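You operate a simulated robot arm through the tools that you are given. There is no shell and no other tool. Be economical: measure what you need, move in short steps, check, and stop when the job is done.

You are at the controls of a simulated two-armed robot. One attempt, no reset.

## Task
Put the clip box from the top of the seed cupboard on the middle of the measuring bench. Open the bottom seed drawer, take the seedling in a yellow pot from the top of the seed cupboard and leave it in the inside of the bottom seed drawer and shut the drawer again. Pick up the filter from the top of the seed cupboard with one hand, pass it to the other hand and put it in the left recess of the panel holder. Put the label box on the top of the seed cupboard away on the lower shelf of the tall rack. Put the overflow pipe on the top of the seed cupboard away on the top of the lamp bar rack. Any order will do. Set down upright: clip box, seedling in a yellow pot, filter.
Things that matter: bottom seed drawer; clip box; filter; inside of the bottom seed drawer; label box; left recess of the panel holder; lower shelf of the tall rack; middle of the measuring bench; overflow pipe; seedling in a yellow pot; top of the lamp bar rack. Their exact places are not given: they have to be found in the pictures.

It is judged by the outcome, as a careful person would: the job done as asked, and still so three seconds after it is handed in. It fails if anything else is knocked over, pushed out of place, dropped, spilled or broken.

## Robot
Two 7-joint arms with two-finger parallel grippers on one trunk, on a base that drives. Base frame: it is fixed to the floor where the robot stands at the start and does not move with it; the origin is under the middle of the robot, x ahead of it, y to its left, z up; the surface under the hand at the start is at about z = 840. Readings come in mm, rad, newtons and seconds.
The left shoulder is at the start at [70, 130, 1162], the right one opposite. With the tool pointing down near the work surface each hand reaches from about 200 to 520 mm from the robot's upright axis, wherever it stands, measured 20 degrees to its own side. Places, roughly: bottom seed drawer [400, 200, 200]; clip box [500, 0, 750]; filter [500, 250, 1000]; inside of the bottom seed drawer [500, 200, 100]; label box [250, 250, 750]; left recess of the panel holder (18x21 cm) [340, -220, 840]; lower shelf of the tall rack [-2800, -1100, 500]; middle of the measuring bench [-1300, 3200, 900]; overflow pipe [250, 0, 1000]; seedling in a yellow pot (7x6x7 cm) [500, 100, 900]; top of the lamp bar rack [-2400, 3400, 900]. Payload 1.57 kg a hand.
Tool frame (each hand has its own): the origin (TCP) lies between the finger pads and is the grasp point; the fingertips stand 30 mm ahead of it; z points along the fingers, y is the line along which they close. Largest opening 80 mm; finger width 17, thickness 12; the body of the gripper, 40 by 82 mm, starts 80 mm behind the TCP.
Orientation is that of the tool frame in the base frame, as a unit quaternion [w, x, y, z]. With the fingers straight down and closing along the base's y, the tool's x points along the base's -x, its y along +y and its z along -z.

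## Interface
- The arms move only by the tool servo_tool. It takes "left_targets", "right_targets" or both (then of equal length, played together; a hand with none holds still); each is a list that holds one entry, the list of rows, each a list of 7 numbers: the turn, a rotation vector about the base's x, y, z in rad, then the shift along the base's x, y, z in mm, then the opening, from 0 (shut) to 1 (fully open). In form: [[[ax, ay, az, x, y, z, claw], ...]]. A call has 1 to 20 rows; each row shifts and turns the commanded pose from where the row before left it. A row lasts 0.2 s, in which the tool goes at most 50 mm and 0.15 rad; a call with a longer step from one row to the next is refused whole, and so is a gripper value outside its range. Where a pose cannot be reached the arm comes as near as it can. A force on the tool above 40 N (or 10 N above the force at the start of the call, whichever is more), or a blocked arm, ends the call early, and 0.2 s more pass. The fingers move at their own pace (about 108 mm/s each) and stop on an object; they squeeze with about 39 N. The grip force told is the motor's: it shows also when the fingers shut on nothing. Time passes only in rows, and 0.2 s behind the last, so rows that do not move let the fingers close. The reply holds the time, the measured pose of the TCP, the force on the tool along the base axes, the opening and the grip force, in the units named above and with some noise, with the torque about the TCP (base axes, N m) and any sound that the robot's microphone picked up.
- Cameras (640 x 400 px; columns grow to the right, rows downward): "scene" is now at [125.3, 26.5, 1372]; the picture's right is [0.34, -0.94, 0.00], its down [-0.71, -0.25, -0.66] and it looks along [0.62, 0.22, -0.75] (base axes); focal length 214 px, centre (320, 200). "left" rides on the left gripper at [72, 7, -122] in its tool frame; the picture's right is [-0.09, 1.00, 0.00], its down [-0.84, -0.08, -0.54] and it looks along [-0.54, -0.05, 0.84] (tool axes); focal length 238 px, centre (320, 200). "right" rides on the right gripper at [72, -7, -122] in its tool frame; the picture's right is [0.09, 1.00, 0.00], its down [-0.84, 0.08, -0.54] and it looks along [-0.54, 0.05, 0.84] (tool axes); focal length 238 px, centre (320, 200).
- capture(camera): a new picture of that camera. The clock stands still meanwhile.
- raise_lower(by): slides the trunk up (or, below 0, down) by that many mm; the arms and the scene camera ride with it, the base frame stays. It gives what a move gives, with no picture.
- drive_base(legs): drives the robot by 1 to 6 legs, each [ahead, left, turn to the left] in mm, mm and rad, along the robot's own axes; the way and the turn of a leg run together, so that a leg with both is an arc; at most 1500 mm and 3.142 rad a leg. The arms and the cameras ride along, it lands a little off, and it stops where it bumps. It gives what a move gives.
- aim_head(pan, tilt): turns the head with the scene camera to pan (to the left, within 1.501 rad either way) and tilt (down, from -0.506 to 1.204), counted from straight ahead of the robot. It gives what a move gives.
- measure_at(camera, pixels): for up to 12 pixels [column, row] of the newest picture of that camera ("zoom" is the newest enlarged one), the place [x, y, z] in the base frame of the surface seen there, good to about 2 mm. The clock stands still meanwhile.
- enlarge(camera, box): a new picture of the part [left, top, right, bottom] of that camera's present view, enlarged. The clock stands still meanwhile.
- close_job(): hands the job in; it is judged then, once.

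Go step by step. Measure first, check grasps and placings, and put right what went wrong. The budget is 131 turns and 154 pictures, counting those below and the enlarged ones. Unless the task says otherwise, let go and move clear before handing in, and close with one line.

The tools are called after "Request:" as a command line: name --argument value ..., lists and objects as JSON in quotes. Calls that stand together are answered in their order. servo_tool: Moves the arms, as the interface text tells. Its arguments: {"type":"object","properties":{"left_targets":{"type":"array"},"right_targets":{"type":"array"}},"required":[]} The other tools are called the same way: raise_lower (by) slides the trunk up or down; drive_base (legs) drives the base; aim_head (pan, tilt) turns the head that bears the scene camera; capture (camera) takes a picture; measure_at (camera, pixels) gives the place of the surface under pixels of a picture; enlarge (camera, box) takes an enlarged picture of a part of a camera's view; close_job () hands the job in.

At the start:

```text
clock: 0.0
left_eef_pos: [348.0, 292.1, 1184.9]
left_tcp_rot: [0.0, 0.001, 1.0, 0.0]
left_wrist_force: [0.1, 0.6, 0.1]
left_ft_torque: [0.01, 0.0, -0.01]
left_finger_gap: 79.8
left_grasp_force: 0.1
right_eef_pos: [277.4, 2.6, 1094.4]
right_tcp_rot: [-0.001, 0.001, 1.0, 0.001]
right_wrist_force: [0.3, 0.4, 0.5]
right_ft_torque: [0.03, 0.0, 0.02]
right_finger_gap: 79.9
right_grasp_force: 0.0
trunk travel left (down, up): [-800.0, 140.0]
robot x, y, heading: [1.8, -1.1, 0.002]
head pan, tilt: [0.342, 0.853]
```

scene: 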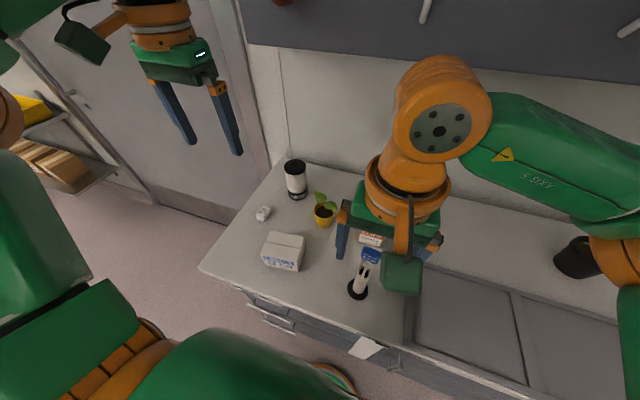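
right: 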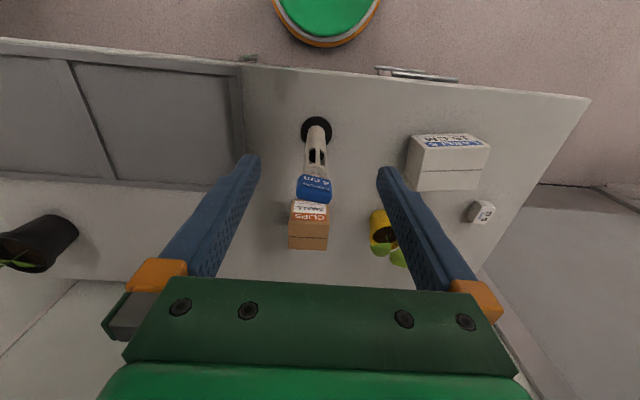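
left: 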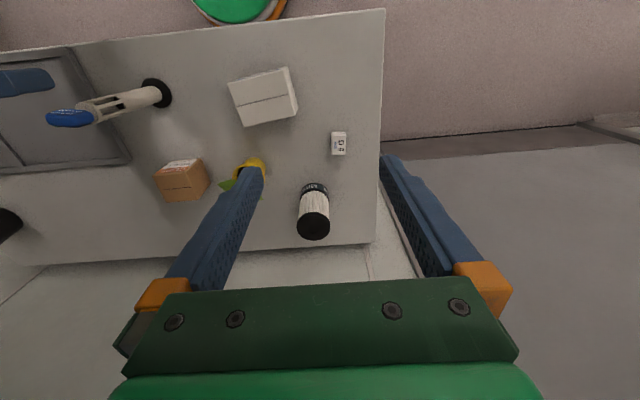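

The pictures show the cupboard top with the pipe (blue cap), brown clip box, yellow pot, white label box, a small white thing and the black/white filter. I measure them in the wrist pictures.

Request:
measure_at --camera "right" --pixels '[[316, 125], [316, 155], [314, 190], [308, 228], [308, 208], [448, 178], [448, 145], [382, 225], [481, 212], [180, 110], [20, 265], [360, 130]]'

Request:
measure_at --camera "left" --pixels '[[314, 228], [314, 195], [312, 186], [262, 100], [250, 90], [275, 118], [339, 145], [183, 185], [180, 163], [258, 164], [155, 93], [70, 118]]'

Request:
enlarge --camera "scene" --box '[200, 140, 460, 390]'

Request:
enlarge --camera "right" --box '[230, 60, 530, 280]'

Request:
enlarge --camera "left" --box '[20, 20, 400, 260]'

```text
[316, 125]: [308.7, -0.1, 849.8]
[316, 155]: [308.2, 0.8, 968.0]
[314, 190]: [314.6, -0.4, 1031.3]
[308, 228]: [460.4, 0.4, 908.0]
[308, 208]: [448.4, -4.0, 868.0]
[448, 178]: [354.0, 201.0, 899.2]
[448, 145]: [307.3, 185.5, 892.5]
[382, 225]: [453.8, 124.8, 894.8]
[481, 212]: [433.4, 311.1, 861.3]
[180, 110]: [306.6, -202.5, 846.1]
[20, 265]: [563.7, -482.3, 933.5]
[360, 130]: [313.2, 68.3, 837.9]
```

```text
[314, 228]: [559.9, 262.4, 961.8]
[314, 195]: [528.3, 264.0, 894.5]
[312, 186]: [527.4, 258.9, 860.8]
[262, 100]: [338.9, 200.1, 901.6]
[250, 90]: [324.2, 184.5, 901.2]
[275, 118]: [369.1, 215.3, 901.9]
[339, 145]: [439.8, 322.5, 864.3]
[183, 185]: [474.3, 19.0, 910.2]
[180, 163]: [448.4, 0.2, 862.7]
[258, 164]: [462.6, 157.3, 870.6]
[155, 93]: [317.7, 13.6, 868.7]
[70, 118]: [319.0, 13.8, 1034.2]
```

```text
1.60 times, centred on (330, 265) of scene
```

zoom: 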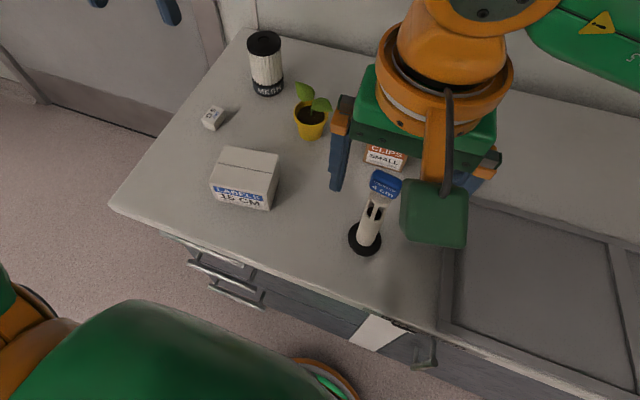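

```text
1.82 times, centred on (380, 170) of right
```

zoom: 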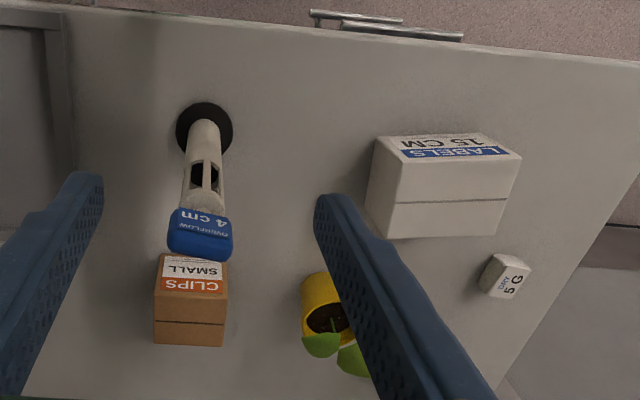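

```text
1.67 times, centred on (210, 140) of left
```

zoom: 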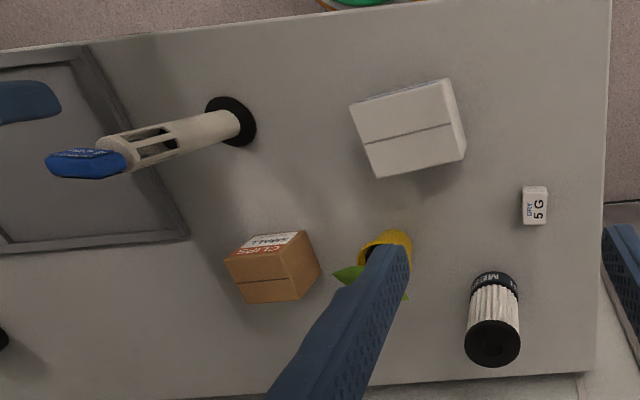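

The items stand on z≈838; the tray with two recesses is on the right. I look lower at the drawers, and at the tray.

Request:
aim_head --pan 0.5 --tilt 1.2

Request:
capture --camera "scene"

Request:
aim_head --pan -0.6 --tilt 0.9

Request:
capture --camera "scene"

```text
clock: 0.8
left_eef_pos: [347.3, 292.4, 1186.1]
left_tcp_rot: [-0.001, 0.0, 1.0, 0.0]
left_wrist_force: [0.5, -0.2, 0.0]
left_ft_torque: [-0.01, -0.01, -0.01]
left_finger_gap: 79.9
left_grasp_force: 0.1
right_eef_pos: [277.4, 1.8, 1092.7]
right_tcp_rot: [0.0, 0.001, 1.0, 0.001]
right_wrist_force: [-0.1, 0.0, 0.6]
right_ft_torque: [-0.02, 0.0, 0.01]
right_finger_gap: 79.8
right_grasp_force: 0.1
trunk travel left (down, up): [-800.0, 140.0]
robot x, y, heading: [-2.8, 1.3, 0.003]
head pan, tilt: [0.499, 1.201]
```

```text
147 pictures are left
```

scene: 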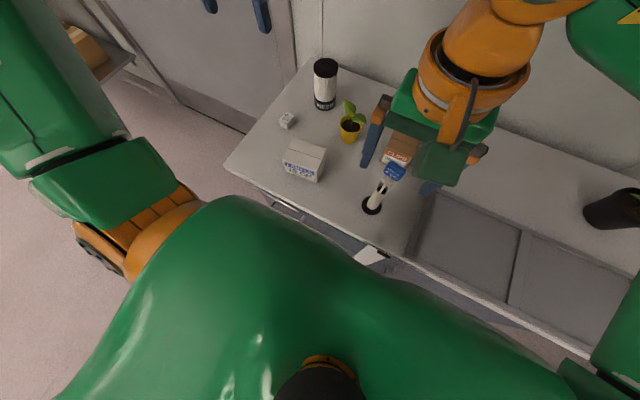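

```text
clock: 2.2
left_eef_pos: [347.8, 291.9, 1185.3]
left_tcp_rot: [0.0, 0.0, 1.0, 0.0]
left_wrist_force: [-0.1, 0.4, -0.3]
left_ft_torque: [0.01, 0.0, 0.02]
left_finger_gap: 79.8
left_grasp_force: 0.0
right_eef_pos: [278.6, 2.0, 1094.3]
right_tcp_rot: [0.0, 0.001, 1.0, 0.001]
right_wrist_force: [0.7, -0.6, 0.1]
right_ft_torque: [-0.01, -0.02, -0.02]
right_finger_gap: 80.0
right_grasp_force: 0.0
trunk travel left (down, up): [-800.0, 140.0]
robot x, y, heading: [1.2, -0.4, 0.001]
head pan, tilt: [-0.6, 0.901]
```

```text
146 pictures are left
```

scene: 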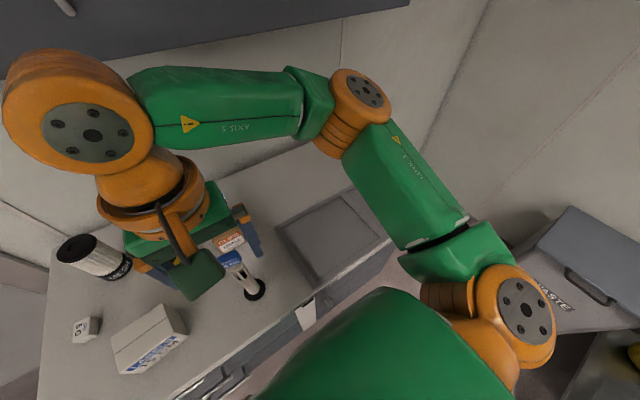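

I measure the tray's left recess and the cupboard's front edge and handles in this picture.

Request:
measure_at --camera "scene" --pixels '[[280, 230], [335, 195], [375, 238], [318, 280], [325, 235], [295, 290], [305, 315], [245, 350], [235, 378], [205, 385], [345, 275], [570, 230]]'

Request:
enlarge --camera "scene" --box '[160, 180, 420, 400]'

```text
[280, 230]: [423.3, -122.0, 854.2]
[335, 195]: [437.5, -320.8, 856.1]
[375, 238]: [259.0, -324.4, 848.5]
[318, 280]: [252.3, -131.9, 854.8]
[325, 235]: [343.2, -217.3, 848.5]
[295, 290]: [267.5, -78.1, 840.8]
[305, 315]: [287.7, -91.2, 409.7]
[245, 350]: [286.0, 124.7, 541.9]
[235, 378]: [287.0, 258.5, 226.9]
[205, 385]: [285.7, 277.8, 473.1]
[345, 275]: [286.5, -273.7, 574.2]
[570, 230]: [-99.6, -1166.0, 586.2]
```

```text
1.82 times, centred on (290, 290) of scene
```

zoom: 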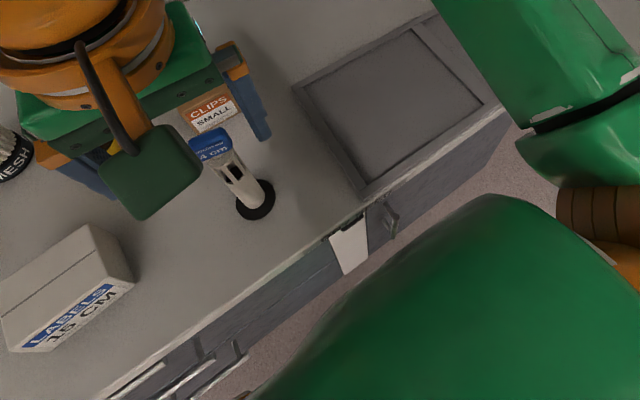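

The recess floor is near (343,-225,848). Before driving closer for the filter (centre ≈(559,262), top 962), I look at where the base front stands.

Request:
capture --camera "right"

Request:
measure_at --camera "right" --pixels '[[327, 15], [327, 42], [380, 70], [400, 75], [455, 80], [250, 60], [440, 50], [308, 242], [291, 240], [326, 240], [291, 222], [326, 222]]'

Request:
measure_at --camera "left" --pixels '[[228, 82], [288, 68], [298, 108], [243, 125], [240, 10], [280, 15], [155, 180], [183, 201], [210, 190], [155, 80], [155, 105], [170, 93]]'

```text
144 pictures are left
```

right: 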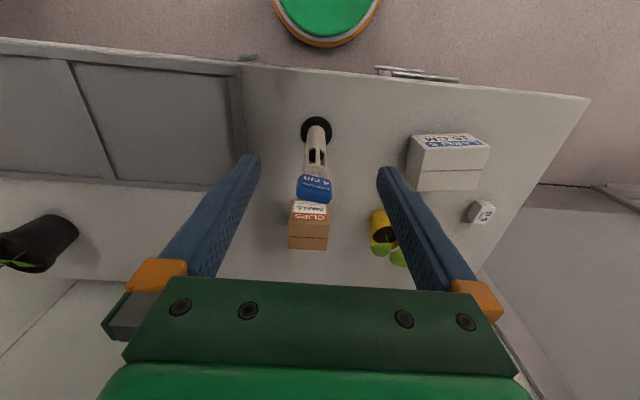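

```text
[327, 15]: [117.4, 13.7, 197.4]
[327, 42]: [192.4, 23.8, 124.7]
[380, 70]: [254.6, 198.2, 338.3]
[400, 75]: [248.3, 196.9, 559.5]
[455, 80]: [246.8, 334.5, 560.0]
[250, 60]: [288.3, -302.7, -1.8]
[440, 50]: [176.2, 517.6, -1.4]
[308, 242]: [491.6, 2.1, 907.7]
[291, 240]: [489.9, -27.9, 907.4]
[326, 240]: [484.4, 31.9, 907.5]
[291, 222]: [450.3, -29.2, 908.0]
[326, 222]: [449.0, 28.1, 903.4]
```

```text
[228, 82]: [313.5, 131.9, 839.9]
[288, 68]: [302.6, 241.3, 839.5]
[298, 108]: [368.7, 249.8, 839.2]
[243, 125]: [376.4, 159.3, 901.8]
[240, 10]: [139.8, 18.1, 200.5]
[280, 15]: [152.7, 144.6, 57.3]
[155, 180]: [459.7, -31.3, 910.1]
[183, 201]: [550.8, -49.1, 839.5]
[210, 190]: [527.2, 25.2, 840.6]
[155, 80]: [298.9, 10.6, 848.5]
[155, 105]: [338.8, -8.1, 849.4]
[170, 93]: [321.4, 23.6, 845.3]
```

The base front is at x≈195 and the handles stick out to x≈247, so I can only advance about 30. I raise the right hand clear of the pipe and shift forward and left toward the filter.

Request:
servo_tool --right_targets '[[[0, 0, 0, -20, -30, 30, 1], [0, 0, 0, -20, -40, 30, 1], [0, 0, 0, 0, -40, 20, 1]]]'

Request:
drive_base --legs '[[30, 130, 0]]'

Request:
capture --camera "left"

```text
refused: row 2 steps farther than a row can; nothing moved
```

```text
clock: 3.5
left_eef_pos: [378.0, 418.6, 1186.3]
left_tcp_rot: [0.001, 0.0, 1.0, 0.002]
left_wrist_force: [-0.1, -0.2, 1.4]
left_ft_torque: [0.04, -0.01, 0.01]
left_finger_gap: 80.2
left_grasp_force: 0.0
right_eef_pos: [306.7, 129.2, 1094.5]
right_tcp_rot: [0.001, 0.001, 1.0, 0.003]
right_wrist_force: [-0.2, -0.7, 0.2]
right_ft_torque: [0.0, 0.02, 0.03]
right_finger_gap: 79.6
right_grasp_force: 0.1
trunk travel left (down, up): [-800.0, 140.0]
robot x, y, heading: [30.5, 129.5, -0.001]
head pan, tilt: [-0.6, 0.901]
```

```text
143 pictures are left
```

left: 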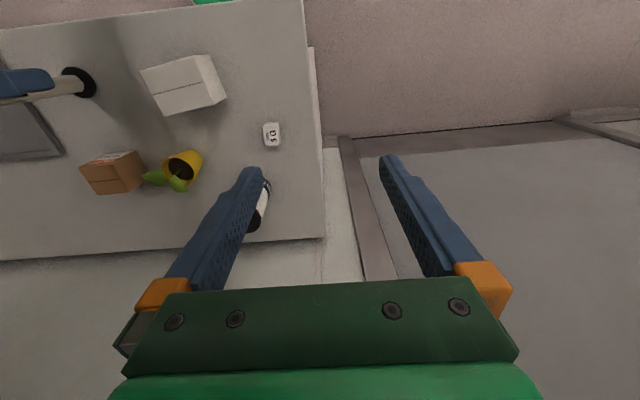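

The drive landed well. I bring the left hand over the filter with a slight forward tilt to reach further.

Request:
servo_tool --left_targets '[[[0, -0.05, 0, 30, -26, -12, 1], [0, -0.05, 0, 30, -26, -12, 1], [0, -0.05, 0, 30, -26, -12, 1], [0, -0.05, 0, 30, -26, -12, 1], [0, -0.05, 0, 30, -26, -12, 1], [0, -0.05, 0, 31, -26, -12, 1], [0, 0, 0, 0, 0, 0, 1]]]'

Request:
capture --camera "left"

```text
clock: 5.1
left_eef_pos: [504.1, 334.8, 1118.4]
left_tcp_rot: [0.149, 0.001, 0.989, 0.0]
left_wrist_force: [0.4, -1.2, 1.1]
left_ft_torque: [0.0, -0.01, -0.01]
left_finger_gap: 80.0
left_grasp_force: 0.2
left hand out of reach, approached as far as the arm can: row 3, 4, 5, 6
right_eef_pos: [307.5, 132.5, 1094.2]
right_tcp_rot: [0.0, 0.002, 1.0, 0.001]
right_wrist_force: [-0.5, -0.5, -0.6]
right_ft_torque: [0.04, -0.03, 0.0]
right_finger_gap: 79.9
right_grasp_force: 0.1
trunk travel left (down, up): [-800.0, 140.0]
robot x, y, heading: [30.5, 131.9, -0.002]
head pan, tilt: [-0.6, 0.901]
```

```text
142 pictures are left
```

left: 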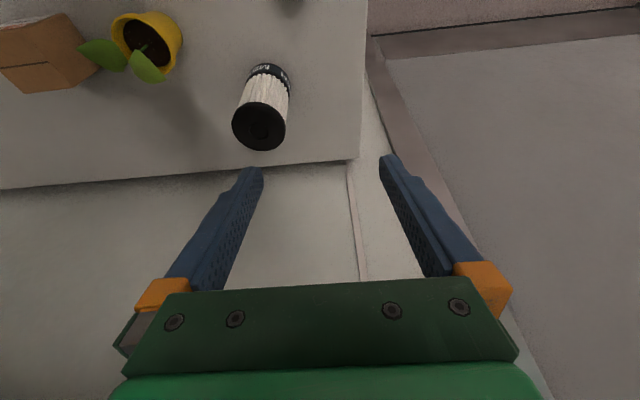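

Out of reach by a bit at that height; lower is closer to the shoulder level, so I move in y and down, then forward.

Request:
servo_tool --left_targets '[[[0, 0, 0, 0, -36, -30, 1], [0, 0, 0, 0, -36, -30, 1], [0, 0, 0, 15, 0, -15, 1], [0, 0, 0, 15, 0, -15, 1], [0, 0, 0, 15, 0, -10, 1], [0, 0, 0, 10, 0, 0, 1], [0, 0, 0, 0, 0, 0, 1]]]'

Request:
capture --camera "left"

```text
clock: 6.7
left_eef_pos: [513.0, 301.8, 1018.3]
left_tcp_rot: [0.15, 0.001, 0.989, 0.0]
left_wrist_force: [-1.3, -1.1, 0.4]
left_ft_torque: [0.02, -0.02, -0.04]
left_finger_gap: 80.3
left_grasp_force: 0.1
left hand out of reach, approached as far as the arm can: row 2, 3, 4, 5, 6
right_eef_pos: [308.0, 132.0, 1093.3]
right_tcp_rot: [0.0, 0.002, 1.0, 0.001]
right_wrist_force: [-0.2, 0.1, 0.6]
right_ft_torque: [-0.03, 0.04, 0.03]
right_finger_gap: 80.1
right_grasp_force: 0.1
trunk travel left (down, up): [-800.0, 140.0]
robot x, y, heading: [32.3, 129.1, 0.0]
head pan, tilt: [-0.6, 0.901]
```

```text
141 pictures are left
```

left: 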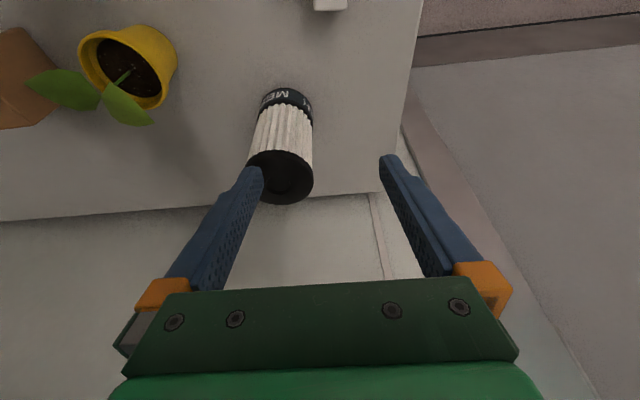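

The hand stops about 45 short at (513,302). I test whether more forward tilt extends the reach.

Request:
servo_tool --left_targets '[[[0, -0.12, 0, 0, 0, 0, 1], [0, -0.12, 0, 0, 0, 0, 1], [0, -0.12, 0, 0, 0, 0, 1], [0, -0.12, 0, 10, -10, 0, 1], [0, 0, 0, 12, -10, 0, 1], [0, 0, 0, 12, -10, 0, 1], [0, 0, 0, 12, -10, 0, 1], [0, 0, 0, 0, 0, 0, 1]]]'

Request:
capture --camera "left"

```text
clock: 8.5
left_eef_pos: [554.5, 265.8, 1020.7]
left_tcp_rot: [0.38, 0.001, 0.925, 0.0]
left_wrist_force: [-0.3, 1.1, -0.1]
left_ft_torque: [0.01, 0.02, 0.05]
left_finger_gap: 79.9
left_grasp_force: 0.1
left hand out of reach, approached as far as the arm can: row 7
right_eef_pos: [307.0, 131.6, 1093.8]
right_tcp_rot: [0.0, 0.002, 1.0, 0.001]
right_wrist_force: [-0.4, -0.2, 0.4]
right_ft_torque: [-0.02, -0.01, 0.0]
right_finger_gap: 80.0
right_grasp_force: 0.0
trunk travel left (down, up): [-800.0, 140.0]
robot x, y, heading: [30.8, 129.4, -0.002]
head pan, tilt: [-0.6, 0.901]
```

```text
140 pictures are left
```

left: 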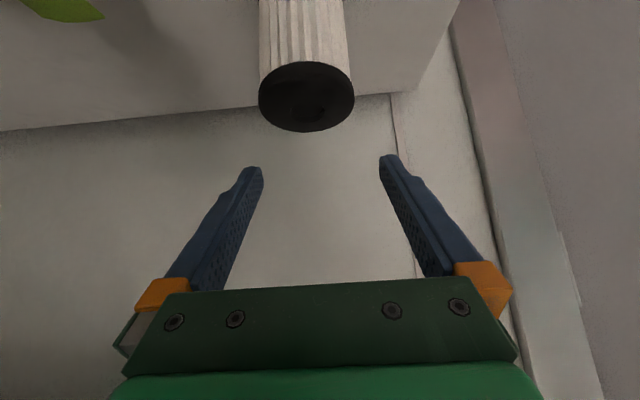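

Tilt extends the reach to the filter. I tilt a little more (to about 60°), so the filter's top stays free for the right hand, and centre on (551,262) before going straight down.

Request:
servo_tool --left_targets '[[[0, -0.09, 0, 0, 0, 0, 1], [0, -0.09, 0, 0, 0, 0, 1], [0, -0.09, 0, -3, -4, 0, 1], [0, 0, 0, 0, 0, -20, 1], [0, 0, 0, 0, 0, 0, 1]]]'

Request:
capture --camera "left"

Request:
aim_head --pan 0.35 --tilt 0.75

Request:
capture --camera "scene"

```text
clock: 9.7
left_eef_pos: [545.0, 270.3, 1005.9]
left_tcp_rot: [0.502, 0.002, 0.865, 0.0]
left_wrist_force: [0.0, 0.1, -0.5]
left_ft_torque: [0.03, 0.01, -0.01]
left_finger_gap: 79.6
left_grasp_force: 0.0
left hand out of reach, approached as far as the arm can: row 4
right_eef_pos: [307.9, 131.4, 1094.0]
right_tcp_rot: [0.0, 0.002, 1.0, 0.001]
right_wrist_force: [-0.4, 1.2, -0.1]
right_ft_torque: [0.0, 0.01, -0.02]
right_finger_gap: 80.2
right_grasp_force: 0.0
trunk travel left (down, up): [-800.0, 140.0]
robot x, y, heading: [27.7, 128.1, -0.001]
head pan, tilt: [-0.6, 0.901]
```

```text
139 pictures are left
```

left: 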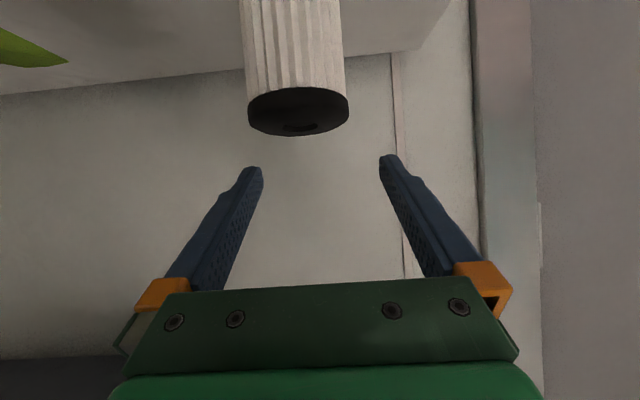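

```text
clock: 10.9
left_eef_pos: [545.6, 271.3, 1006.7]
left_tcp_rot: [0.501, 0.0, 0.866, 0.001]
left_wrist_force: [0.3, 0.3, -0.3]
left_ft_torque: [0.0, 0.03, 0.02]
left_finger_gap: 80.0
left_grasp_force: 0.1
right_eef_pos: [306.7, 131.8, 1094.0]
right_tcp_rot: [0.0, 0.002, 1.0, 0.0]
right_wrist_force: [-0.5, -0.2, -0.1]
right_ft_torque: [-0.01, -0.05, -0.03]
right_finger_gap: 80.1
right_grasp_force: 0.2
trunk travel left (down, up): [-800.0, 140.0]
robot x, y, heading: [28.7, 133.8, -0.0]
head pan, tilt: [0.351, 0.75]
```

```text
138 pictures are left
```

scene: 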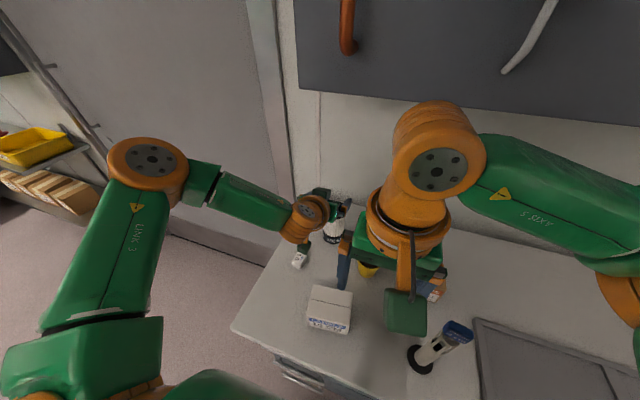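

Reach is at its edge here, so I'll align at this height and use the trunk to descend. Small y correction first.

Request:
servo_tool --left_targets '[[[0, 0, 0, 3, -9, 12, 1], [0, 0, 0, 3, 0, 0, 1], [0, 0, 0, 0, 0, 0, 1]]]'

Request:
capture --camera "left"

Request:
measure_at --camera "left" --pixels '[[298, 110], [265, 115], [335, 115]]'

```text
clock: 11.7
left_eef_pos: [551.2, 263.0, 1020.9]
left_tcp_rot: [0.501, 0.001, 0.865, 0.0]
left_wrist_force: [-0.1, 1.0, -0.5]
left_ft_torque: [0.0, 0.01, 0.0]
left_finger_gap: 80.1
left_grasp_force: 0.0
right_eef_pos: [307.4, 131.3, 1094.2]
right_tcp_rot: [0.001, 0.002, 1.0, 0.002]
right_wrist_force: [-0.2, -1.0, 1.0]
right_ft_torque: [0.0, -0.01, 0.0]
right_finger_gap: 80.2
right_grasp_force: 0.1
trunk travel left (down, up): [-800.0, 140.0]
robot x, y, heading: [30.1, 127.8, -0.001]
head pan, tilt: [0.351, 0.75]
```

```text
137 pictures are left
```

left: 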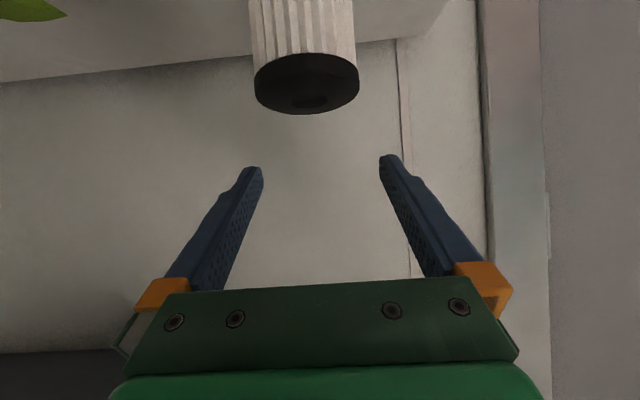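

```text
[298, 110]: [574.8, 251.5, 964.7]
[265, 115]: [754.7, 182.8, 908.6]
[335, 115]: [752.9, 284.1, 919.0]
```

Request:
measure_at --camera "left" --pixels '[[307, 85], [262, 80], [354, 78], [307, 60], [307, 108]]'

```text
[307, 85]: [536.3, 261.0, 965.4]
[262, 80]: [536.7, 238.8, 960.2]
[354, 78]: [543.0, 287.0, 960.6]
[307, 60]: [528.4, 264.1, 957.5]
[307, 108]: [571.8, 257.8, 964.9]
```

The filter's centre is at y≈262, x≈555 and the fingers straddle it. I lower the trunk so that the hand comes to z≈893.

Request:
raise_lower --by -80

Request:
capture --camera "left"

Request:
capture --camera "scene"

```text
clock: 12.9
left_eef_pos: [550.0, 263.5, 940.1]
left_tcp_rot: [0.502, 0.001, 0.865, 0.0]
left_wrist_force: [0.2, -0.7, -0.4]
left_ft_torque: [0.01, 0.0, 0.01]
left_finger_gap: 80.0
left_grasp_force: 0.0
right_eef_pos: [307.0, 131.6, 1013.6]
right_tcp_rot: [0.0, 0.002, 1.0, 0.001]
right_wrist_force: [0.7, -0.1, 0.7]
right_ft_torque: [0.01, 0.0, -0.02]
right_finger_gap: 80.1
right_grasp_force: 0.1
trunk travel left (down, up): [-720.0, 220.0]
robot x, y, heading: [28.8, 132.6, -0.003]
head pan, tilt: [0.351, 0.75]
```

```text
136 pictures are left
```

left: 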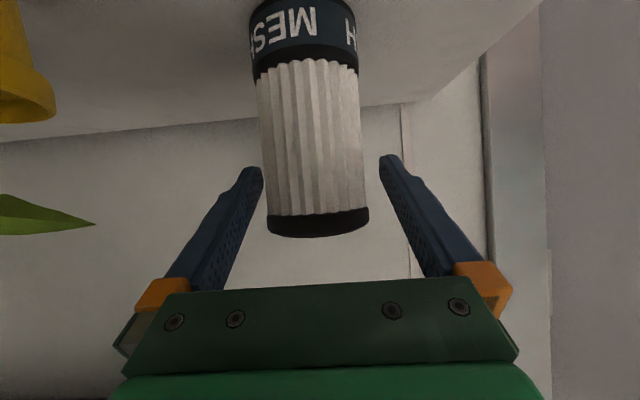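

```text
135 pictures are left
```

scene: 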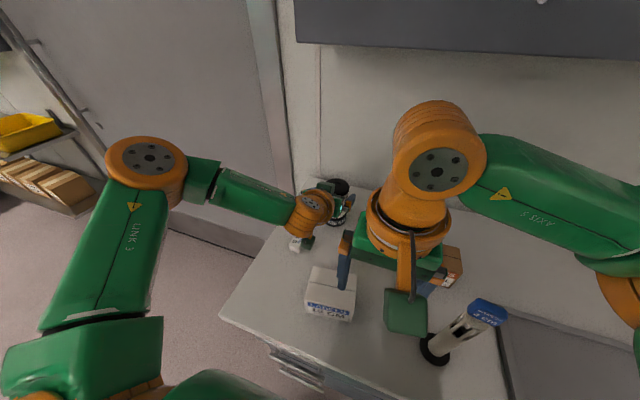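

Straddled well. I lower 42 more and close.

Request:
raise_lower --by -42

Request:
servo_tool --left_targets '[[[0, 0, 0, 0, 0, 0, 0.5], [0, 0, 0, 0, 0, 0, 0.3], [0, 0, 0, 0, 0, 0, 0.3], [0, 0, 0, 0, 0, 0, 0.3]]]'

Request:
capture --camera "left"

```text
clock: 13.7
left_eef_pos: [549.6, 264.0, 898.6]
left_tcp_rot: [0.501, 0.001, 0.865, 0.0]
left_wrist_force: [0.4, 0.5, 0.7]
left_ft_torque: [-0.02, -0.01, -0.01]
left_finger_gap: 80.1
left_grasp_force: 0.0
right_eef_pos: [307.8, 132.2, 971.8]
right_tcp_rot: [-0.001, 0.003, 1.0, 0.001]
right_wrist_force: [0.6, -0.6, -0.2]
right_ft_torque: [-0.01, -0.01, 0.01]
right_finger_gap: 80.0
right_grasp_force: 0.1
trunk travel left (down, up): [-678.0, 262.0]
robot x, y, heading: [31.4, 131.5, -0.006]
head pan, tilt: [0.351, 0.75]
```

```text
clock: 14.7
left_eef_pos: [551.0, 263.1, 899.0]
left_tcp_rot: [0.502, 0.001, 0.865, 0.0]
left_wrist_force: [0.3, -1.2, 2.7]
left_ft_torque: [-0.15, -0.02, -0.03]
left_finger_gap: 62.7
left_grasp_force: 39.3
right_eef_pos: [306.0, 131.0, 972.3]
right_tcp_rot: [0.0, 0.001, 1.0, 0.001]
right_wrist_force: [0.4, -0.4, 0.8]
right_ft_torque: [-0.04, -0.05, 0.01]
right_finger_gap: 79.9
right_grasp_force: 0.1
trunk travel left (down, up): [-678.0, 262.0]
robot x, y, heading: [29.3, 128.0, -0.002]
head pan, tilt: [0.351, 0.75]
```

```text
134 pictures are left
```

left: 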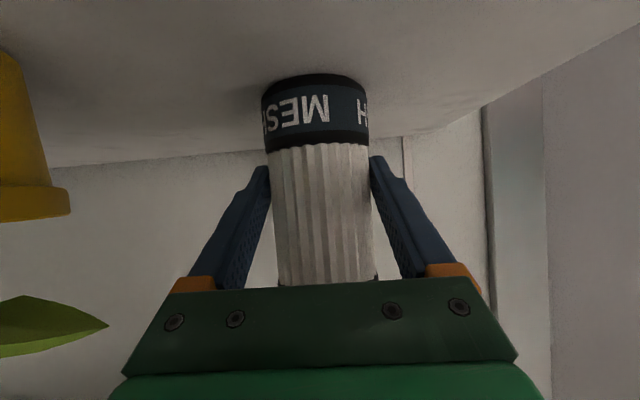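

Grip is firm (62.7 mm, 39 N). I lift with the trunk and back off 100 mm.

Request:
raise_lower --by 170

Request:
drive_base --legs '[[-110, 0, 0]]'

Request:
capture --camera "scene"

```text
clock: 16.6
left_eef_pos: [550.6, 263.8, 1067.2]
left_tcp_rot: [0.5, 0.001, 0.866, 0.0]
left_wrist_force: [-0.9, -0.8, -1.5]
left_ft_torque: [-0.01, 0.02, 0.01]
left_finger_gap: 62.7
left_grasp_force: 38.2
right_eef_pos: [308.8, 131.4, 1141.5]
right_tcp_rot: [-0.001, 0.002, 1.0, 0.001]
right_wrist_force: [0.8, -0.3, 0.8]
right_ft_torque: [-0.01, 0.03, -0.04]
right_finger_gap: 80.1
right_grasp_force: 0.0
trunk travel left (down, up): [-848.0, 92.0]
robot x, y, heading: [28.7, 128.7, -0.003]
head pan, tilt: [0.351, 0.75]
```

```text
clock: 17.8
left_eef_pos: [445.2, 263.7, 1067.1]
left_tcp_rot: [0.5, 0.002, 0.866, 0.0]
left_wrist_force: [-0.5, 0.5, -1.2]
left_ft_torque: [-0.02, 0.04, 0.01]
left_finger_gap: 62.9
left_grasp_force: 38.6
right_eef_pos: [202.4, 131.4, 1140.8]
right_tcp_rot: [-0.002, 0.002, 1.0, 0.001]
right_wrist_force: [1.1, 0.4, -0.9]
right_ft_torque: [0.02, 0.04, 0.01]
right_finger_gap: 80.1
right_grasp_force: 0.0
trunk travel left (down, up): [-848.0, 92.0]
robot x, y, heading: [-77.8, 129.3, -0.006]
head pan, tilt: [0.351, 0.75]
```

```text
133 pictures are left
```

scene: 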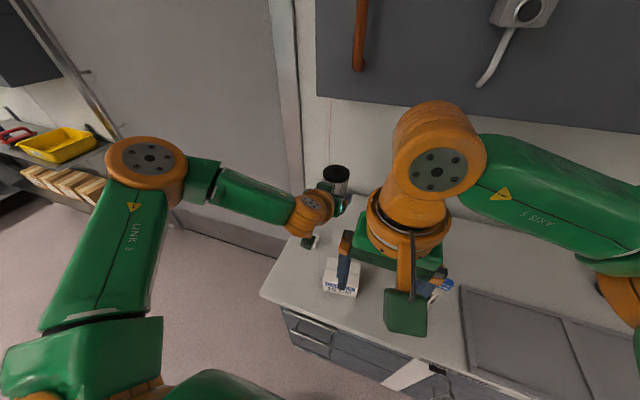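

Next, the right hand yaws and clears to the side while the left brings the filter to the middle, turned so its hand comes from the left.

Request:
servo_tool --right_targets '[[[0, 0, 0.13, 0, -30, 10, 1], [0, 0, 0.13, 0, -30, 10, 1], [0, 0, 0.13, 0, -30, 10, 1], [0, 0, 0.13, 0, -20, 10, 1], [0, 0, 0.13, 0, -20, 10, 1], [0, 0, 0.13, 0, -10, 0, 1], [0, 0, 0, 0, 0, 0, 1]]]' --left_targets '[[[0, 0, -0.13, -14, -20, 0, 0.3], [0, 0, -0.13, -16, -24, 0, 0.3], [0, 0, -0.13, -16, -24, 0, 0.3], [0, 0, -0.13, -16, -24, 0, 0.3], [0, 0, -0.13, -16, -24, 0, 0.3], [0, 0, -0.13, -16, -24, 0, 0.3], [0, 0, 0, 0, 0, 0, 0.3]]]'

Request:
capture --camera "scene"

Request:
capture --camera "right"

```text
clock: 19.4
left_eef_pos: [349.3, 124.3, 1068.5]
left_tcp_rot: [0.463, 0.331, 0.799, -0.191]
left_wrist_force: [-0.8, -0.6, -1.5]
left_ft_torque: [0.03, -0.03, -0.01]
left_finger_gap: 62.4
left_grasp_force: 39.4
right_eef_pos: [197.8, -9.9, 1190.8]
right_tcp_rot: [-0.001, -0.379, 0.926, 0.001]
right_wrist_force: [-0.4, 0.8, 0.4]
right_ft_torque: [-0.03, 0.01, 0.0]
right_finger_gap: 79.9
right_grasp_force: 0.1
trunk travel left (down, up): [-848.0, 92.0]
robot x, y, heading: [-79.4, 127.0, -0.004]
head pan, tilt: [0.351, 0.75]
```

```text
132 pictures are left
```

scene: 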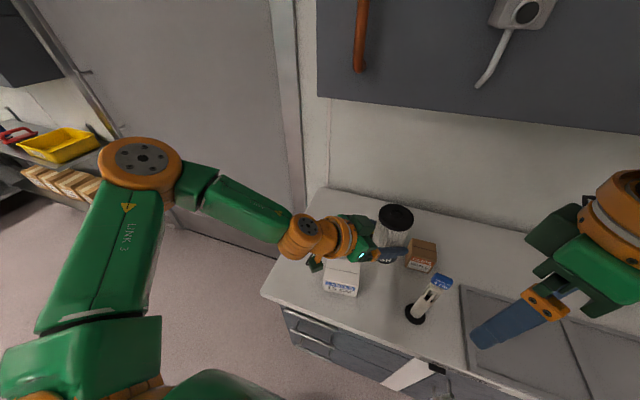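

```text
131 pictures are left
```

right: 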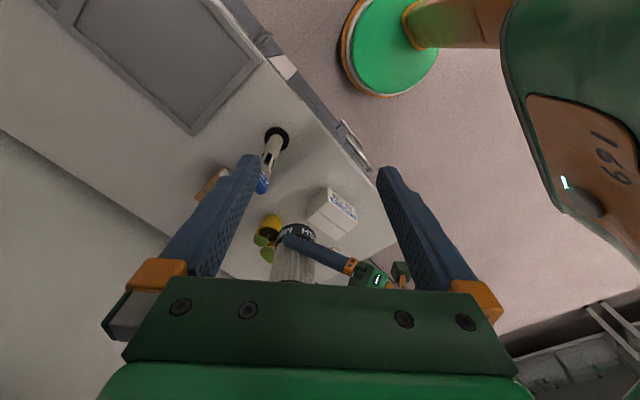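

The filter is now in the middle. I measure its top.

Request:
measure_at --camera "scene" --pixels '[[396, 217], [396, 207], [396, 227], [381, 217], [411, 218], [372, 222]]'

```text
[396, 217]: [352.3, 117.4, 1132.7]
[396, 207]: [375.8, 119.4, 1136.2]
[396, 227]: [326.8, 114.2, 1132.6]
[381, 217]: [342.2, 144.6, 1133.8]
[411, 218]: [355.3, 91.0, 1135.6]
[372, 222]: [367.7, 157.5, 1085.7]
```

Request:
servo_tool --right_targets '[[[0, 0, 0, 30, 25, 6, 0.95], [0, 0, 0, 30, 25, 0, 0.95], [0, 0, 0, 31, 25, 0, 0.95], [0, 0, 0, 31, 26, 0, 0.95], [0, 0, 0, 31, 26, 0, 0.95], [0, 0, 0, 0, 0, 0, 0.95]]]'

Request:
capture --camera "right"

Request:
capture --camera "scene"

```text
clock: 20.8
left_eef_pos: [348.4, 125.9, 1069.1]
left_tcp_rot: [0.463, 0.33, 0.8, -0.19]
left_wrist_force: [0.1, 0.1, -2.5]
left_ft_torque: [0.02, 0.07, -0.01]
left_finger_gap: 62.4
left_grasp_force: 38.7
right_eef_pos: [316.7, 111.6, 1179.8]
right_tcp_rot: [0.001, -0.377, 0.926, 0.001]
right_wrist_force: [1.0, 0.4, -0.1]
right_ft_torque: [0.03, 0.0, 0.0]
right_finger_gap: 76.1
right_grasp_force: 0.0
right hand out of reach, approached as far as the arm can: row 4, 5
trunk travel left (down, up): [-848.0, 92.0]
robot x, y, heading: [-78.8, 130.9, -0.005]
head pan, tilt: [0.351, 0.75]
```

```text
130 pictures are left
```

right: 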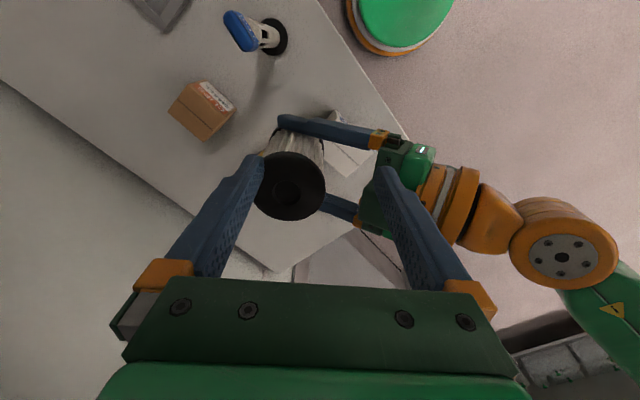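

```text
129 pictures are left
```

scene: 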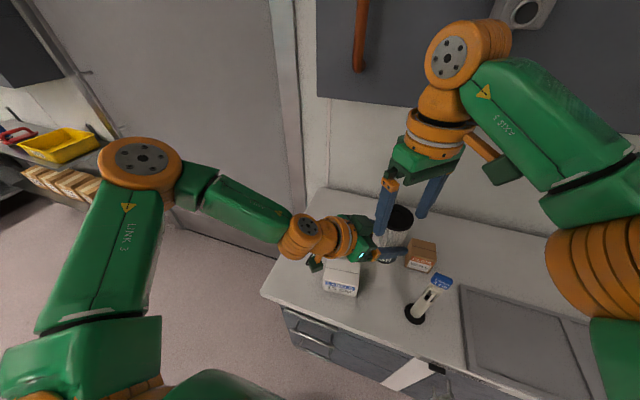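

The right can't get quite that far at that height, so I bring the filter down 45 and back 35 beneath the right hand.

Request:
servo_tool --left_targets '[[[0, 0, 0, 0, 0, -25, 0.3], [0, 0, 0, 0, 0, -20, 0.3], [0, 0, 0, -18, -3, 0, 0.3], [0, 0, 0, -16, -3, 0, 0.3], [0, 0, 0, 0, 0, 0, 0.3]]]'

Request:
capture --camera "right"

Request:
capture --camera "scene"

Request:
measure_at --camera "right" --pixels '[[290, 210], [320, 210], [350, 210], [320, 190], [320, 230]]'

```text
clock: 22.0
left_eef_pos: [309.5, 135.2, 1036.5]
left_tcp_rot: [0.463, 0.331, 0.8, -0.191]
left_wrist_force: [-0.3, 0.1, -2.0]
left_ft_torque: [0.02, 0.04, 0.02]
left_finger_gap: 62.7
left_grasp_force: 38.8
left hand out of reach, approached as far as the arm can: row 1, 2
right_eef_pos: [316.5, 112.3, 1179.5]
right_tcp_rot: [0.0, -0.377, 0.926, 0.002]
right_wrist_force: [-0.1, -0.4, -0.3]
right_ft_torque: [-0.02, 0.0, 0.01]
right_finger_gap: 75.9
right_grasp_force: 0.1
trunk travel left (down, up): [-848.0, 92.0]
robot x, y, heading: [-79.7, 131.6, -0.002]
head pan, tilt: [0.351, 0.75]
```

```text
128 pictures are left
```

right: 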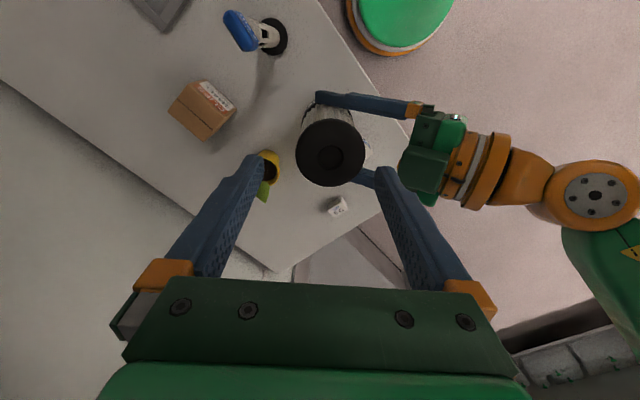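

```text
127 pictures are left
```

scene: 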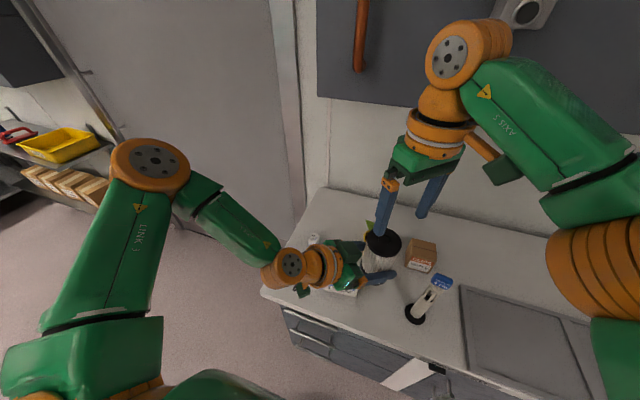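

```text
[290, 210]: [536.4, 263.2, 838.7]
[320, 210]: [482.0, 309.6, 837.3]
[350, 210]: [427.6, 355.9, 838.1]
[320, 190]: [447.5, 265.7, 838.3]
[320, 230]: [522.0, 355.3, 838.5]
```

Request:
measure_at --camera "right" --pixels '[[330, 152], [306, 152], [354, 152], [330, 128], [330, 177]]'

```text
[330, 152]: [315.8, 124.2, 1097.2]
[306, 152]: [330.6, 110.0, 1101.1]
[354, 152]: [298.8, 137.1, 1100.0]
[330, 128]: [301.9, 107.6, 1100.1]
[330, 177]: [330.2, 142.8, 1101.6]
```

Filter top centre (315,124,1101). I shift the right hand 12 in y and descend in part.

Request:
servo_tool --right_targets '[[[0, 0, 0, -2, 12, 0, 0.95], [0, 0, 0, 0, 0, -25, 0.95], [0, 0, 0, 0, 0, -25, 0.95], [0, 0, 0, 0, 0, 0, 0.95]]]'

Request:
capture --camera "right"

Request:
capture --camera "scene"

```text
clock: 23.0
left_eef_pos: [310.2, 134.7, 1036.9]
left_tcp_rot: [0.464, 0.33, 0.799, -0.191]
left_wrist_force: [0.3, -0.1, -1.5]
left_ft_torque: [0.03, 0.04, -0.01]
left_finger_gap: 62.4
left_grasp_force: 38.5
right_eef_pos: [313.9, 126.7, 1129.1]
right_tcp_rot: [0.0, -0.378, 0.926, 0.0]
right_wrist_force: [-0.5, 0.3, 0.1]
right_ft_torque: [-0.03, 0.0, -0.02]
right_finger_gap: 76.1
right_grasp_force: 0.0
trunk travel left (down, up): [-848.0, 92.0]
robot x, y, heading: [-80.0, 130.4, -0.002]
head pan, tilt: [0.351, 0.75]
```

```text
126 pictures are left
```

right: 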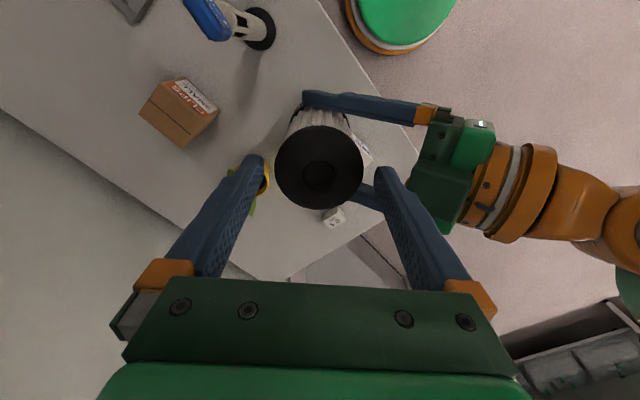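

```text
125 pictures are left
```

scene: 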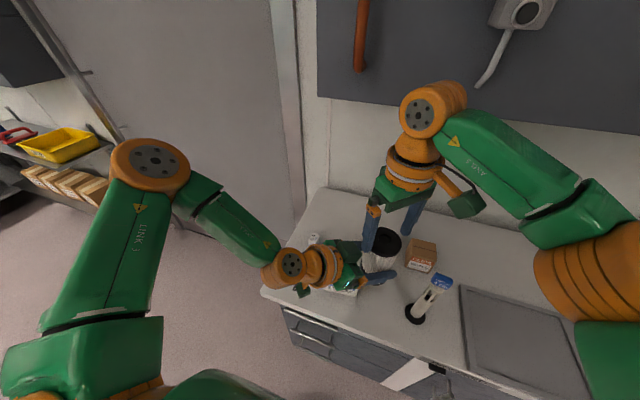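

Centred between the fingers. I descend 48 more and close the right hand.

Request:
servo_tool --right_targets '[[[0, 0, 0, 0, 0, -16, 0.95], [0, 0, 0, 0, 0, -16, 0.95], [0, 0, 0, 0, 0, -16, 0.95], [0, 0, 0, 0, 0, 0, 0.95], [0, 0, 0, 0, 0, 0, 0.6], [0, 0, 0, 0, 0, 0, 0.3], [0, 0, 0, 0, 0, 0, 0.3], [0, 0, 0, 0, 0, 0, 0.3]]]'

Request:
capture --camera "right"

```text
clock: 24.8
left_eef_pos: [310.7, 134.1, 1036.9]
left_tcp_rot: [0.464, 0.331, 0.8, -0.191]
left_wrist_force: [-2.1, 0.7, 3.6]
left_ft_torque: [-0.07, 0.02, -0.14]
left_finger_gap: 62.3
left_grasp_force: 39.2
right_eef_pos: [313.7, 126.3, 1081.6]
right_tcp_rot: [0.0, -0.378, 0.926, 0.001]
right_wrist_force: [2.9, -1.4, -4.7]
right_ft_torque: [-0.04, -0.16, 0.15]
right_finger_gap: 63.1
right_grasp_force: 38.8
trunk travel left (down, up): [-848.0, 92.0]
robot x, y, heading: [-79.2, 132.0, -0.004]
head pan, tilt: [0.351, 0.75]
```

```text
124 pictures are left
```

right: 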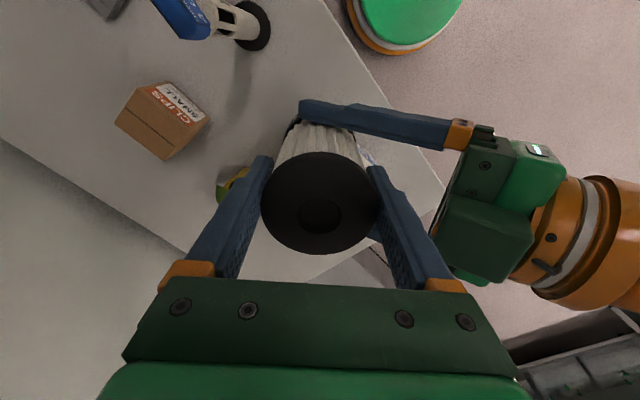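

Both hands hold it. Left opens and backs out along its own axis.

Request:
servo_tool --left_targets '[[[0, 0, 0, 0, 0, 0, 0.6], [0, 0, 0, 0, 0, 0, 1], [0, 0, 0, 0, 0, 0, 1], [0, 0, 0, -12, 12, 10, 1], [0, 0, 0, -18, 18, 15, 1], [0, 0, 0, -18, 18, 15, 1], [0, 0, 0, -18, 18, 15, 1], [0, 0, 0, -10, 30, 10, 1], [0, 0, 0, 0, 0, 0, 1]]]'

Request:
capture --camera "right"

Request:
capture --camera "scene"

```text
clock: 26.5
left_eef_pos: [287.1, 203.6, 1083.6]
left_tcp_rot: [0.46, 0.336, 0.798, -0.195]
left_wrist_force: [-1.4, 0.4, 1.6]
left_ft_torque: [-0.04, 0.03, -0.11]
left_finger_gap: 80.1
left_grasp_force: 0.2
left hand out of reach, approached as far as the arm can: row 5, 6, 7, 8
right_eef_pos: [312.7, 132.1, 1084.4]
right_tcp_rot: [0.004, -0.378, 0.926, 0.009]
right_wrist_force: [2.7, -0.3, -2.1]
right_ft_torque: [-0.07, -0.04, -0.08]
right_finger_gap: 62.7
right_grasp_force: 39.3
trunk travel left (down, up): [-848.0, 92.0]
robot x, y, heading: [-80.5, 130.7, -0.004]
head pan, tilt: [0.351, 0.75]
stopped in row 8 (left hand): the force on the tool passed its limit at 54 N (the readings are from after the stop); the commanded pose is now the measured one
```

```text
123 pictures are left
```

right: 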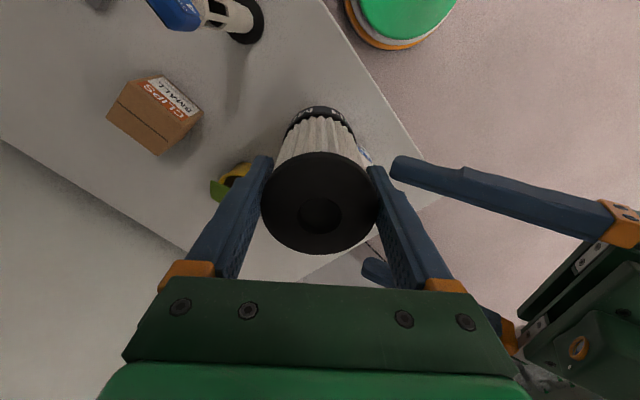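

```text
122 pictures are left
```

scene: 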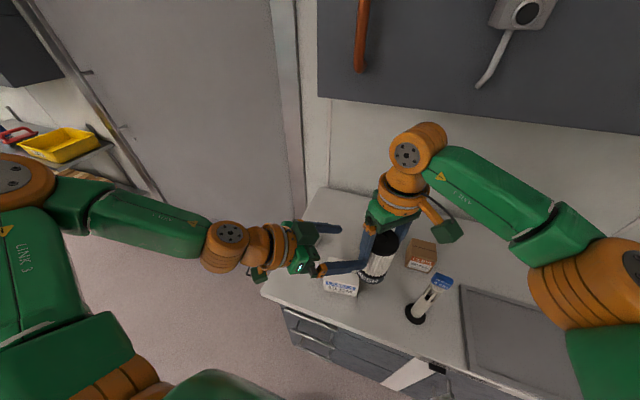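

The left finger brushed the right one because its retreat was clipped by reach. I free it sideways, then draw the right hand away along the fingers' line.

Request:
servo_tool --left_targets '[[[0, 0, 0, -7, -8, 0, 1], [0, 0, 0, -6, -7, 0, 1], [0, 0, 0, 0, 0, 0, 1]]]'

Request:
capture --camera "right"

```text
clock: 27.3
left_eef_pos: [289.3, 190.0, 1082.2]
left_tcp_rot: [0.459, 0.337, 0.798, -0.196]
left_wrist_force: [0.3, 0.1, 0.1]
left_ft_torque: [-0.01, 0.02, -0.02]
left_finger_gap: 80.0
left_grasp_force: 0.0
left hand out of reach, approached as far as the arm can: row 1, 2
right_eef_pos: [313.0, 130.4, 1084.1]
right_tcp_rot: [0.005, -0.378, 0.926, 0.008]
right_wrist_force: [0.0, 0.7, -0.6]
right_ft_torque: [0.0, -0.03, 0.0]
right_finger_gap: 62.7
right_grasp_force: 40.1
trunk travel left (down, up): [-848.0, 92.0]
robot x, y, heading: [-78.6, 130.4, -0.001]
head pan, tilt: [0.351, 0.75]
```

```text
121 pictures are left
```

right: 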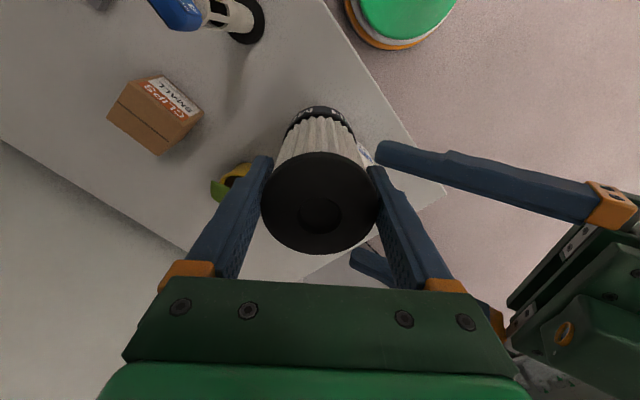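

Request:
servo_tool --right_targets '[[[0, 0, 0, 15, -15, 0, 0.3], [0, 0, 0, 18, -18, 0, 0.3], [0, 0, 0, 20, -15, 0, 0.3], [0, 0, 0, 0, 0, 0, 0.3]]]'

Request:
capture --camera "right"

Request:
capture --camera "scene"

```text
clock: 28.3
left_eef_pos: [290.1, 190.1, 1081.1]
left_tcp_rot: [0.459, 0.337, 0.798, -0.196]
left_wrist_force: [0.8, -1.0, -0.6]
left_ft_torque: [0.02, -0.01, 0.0]
left_finger_gap: 79.9
left_grasp_force: 0.0
right_eef_pos: [346.0, 99.1, 1084.8]
right_tcp_rot: [0.004, -0.379, 0.925, 0.008]
right_wrist_force: [-0.5, -0.4, -2.1]
right_ft_torque: [-0.01, 0.0, 0.0]
right_finger_gap: 62.7
right_grasp_force: 38.8
right hand out of reach, approached as far as the arm can: row 3
trunk travel left (down, up): [-848.0, 92.0]
robot x, y, heading: [-78.2, 129.0, -0.002]
head pan, tilt: [0.351, 0.75]
```

```text
120 pictures are left
```

right: 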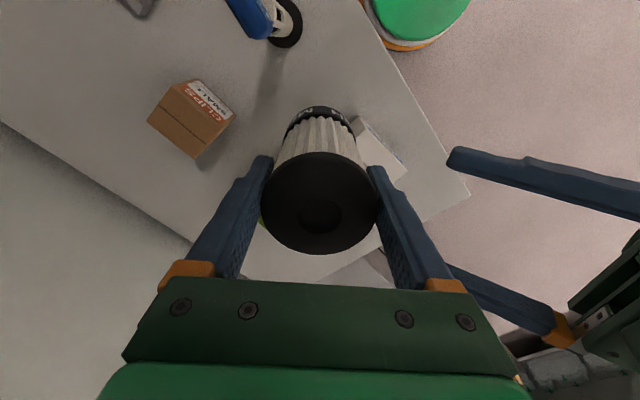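

```text
119 pictures are left
```

scene: 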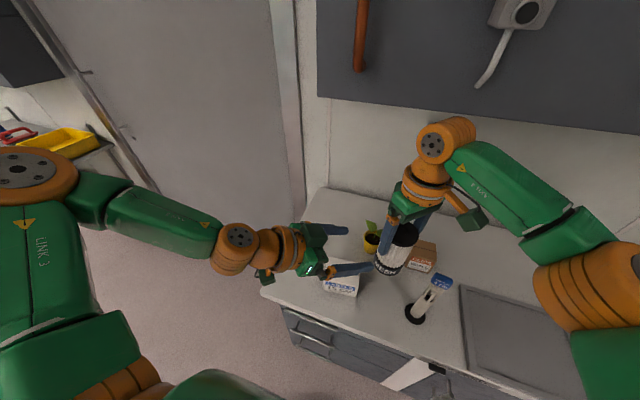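

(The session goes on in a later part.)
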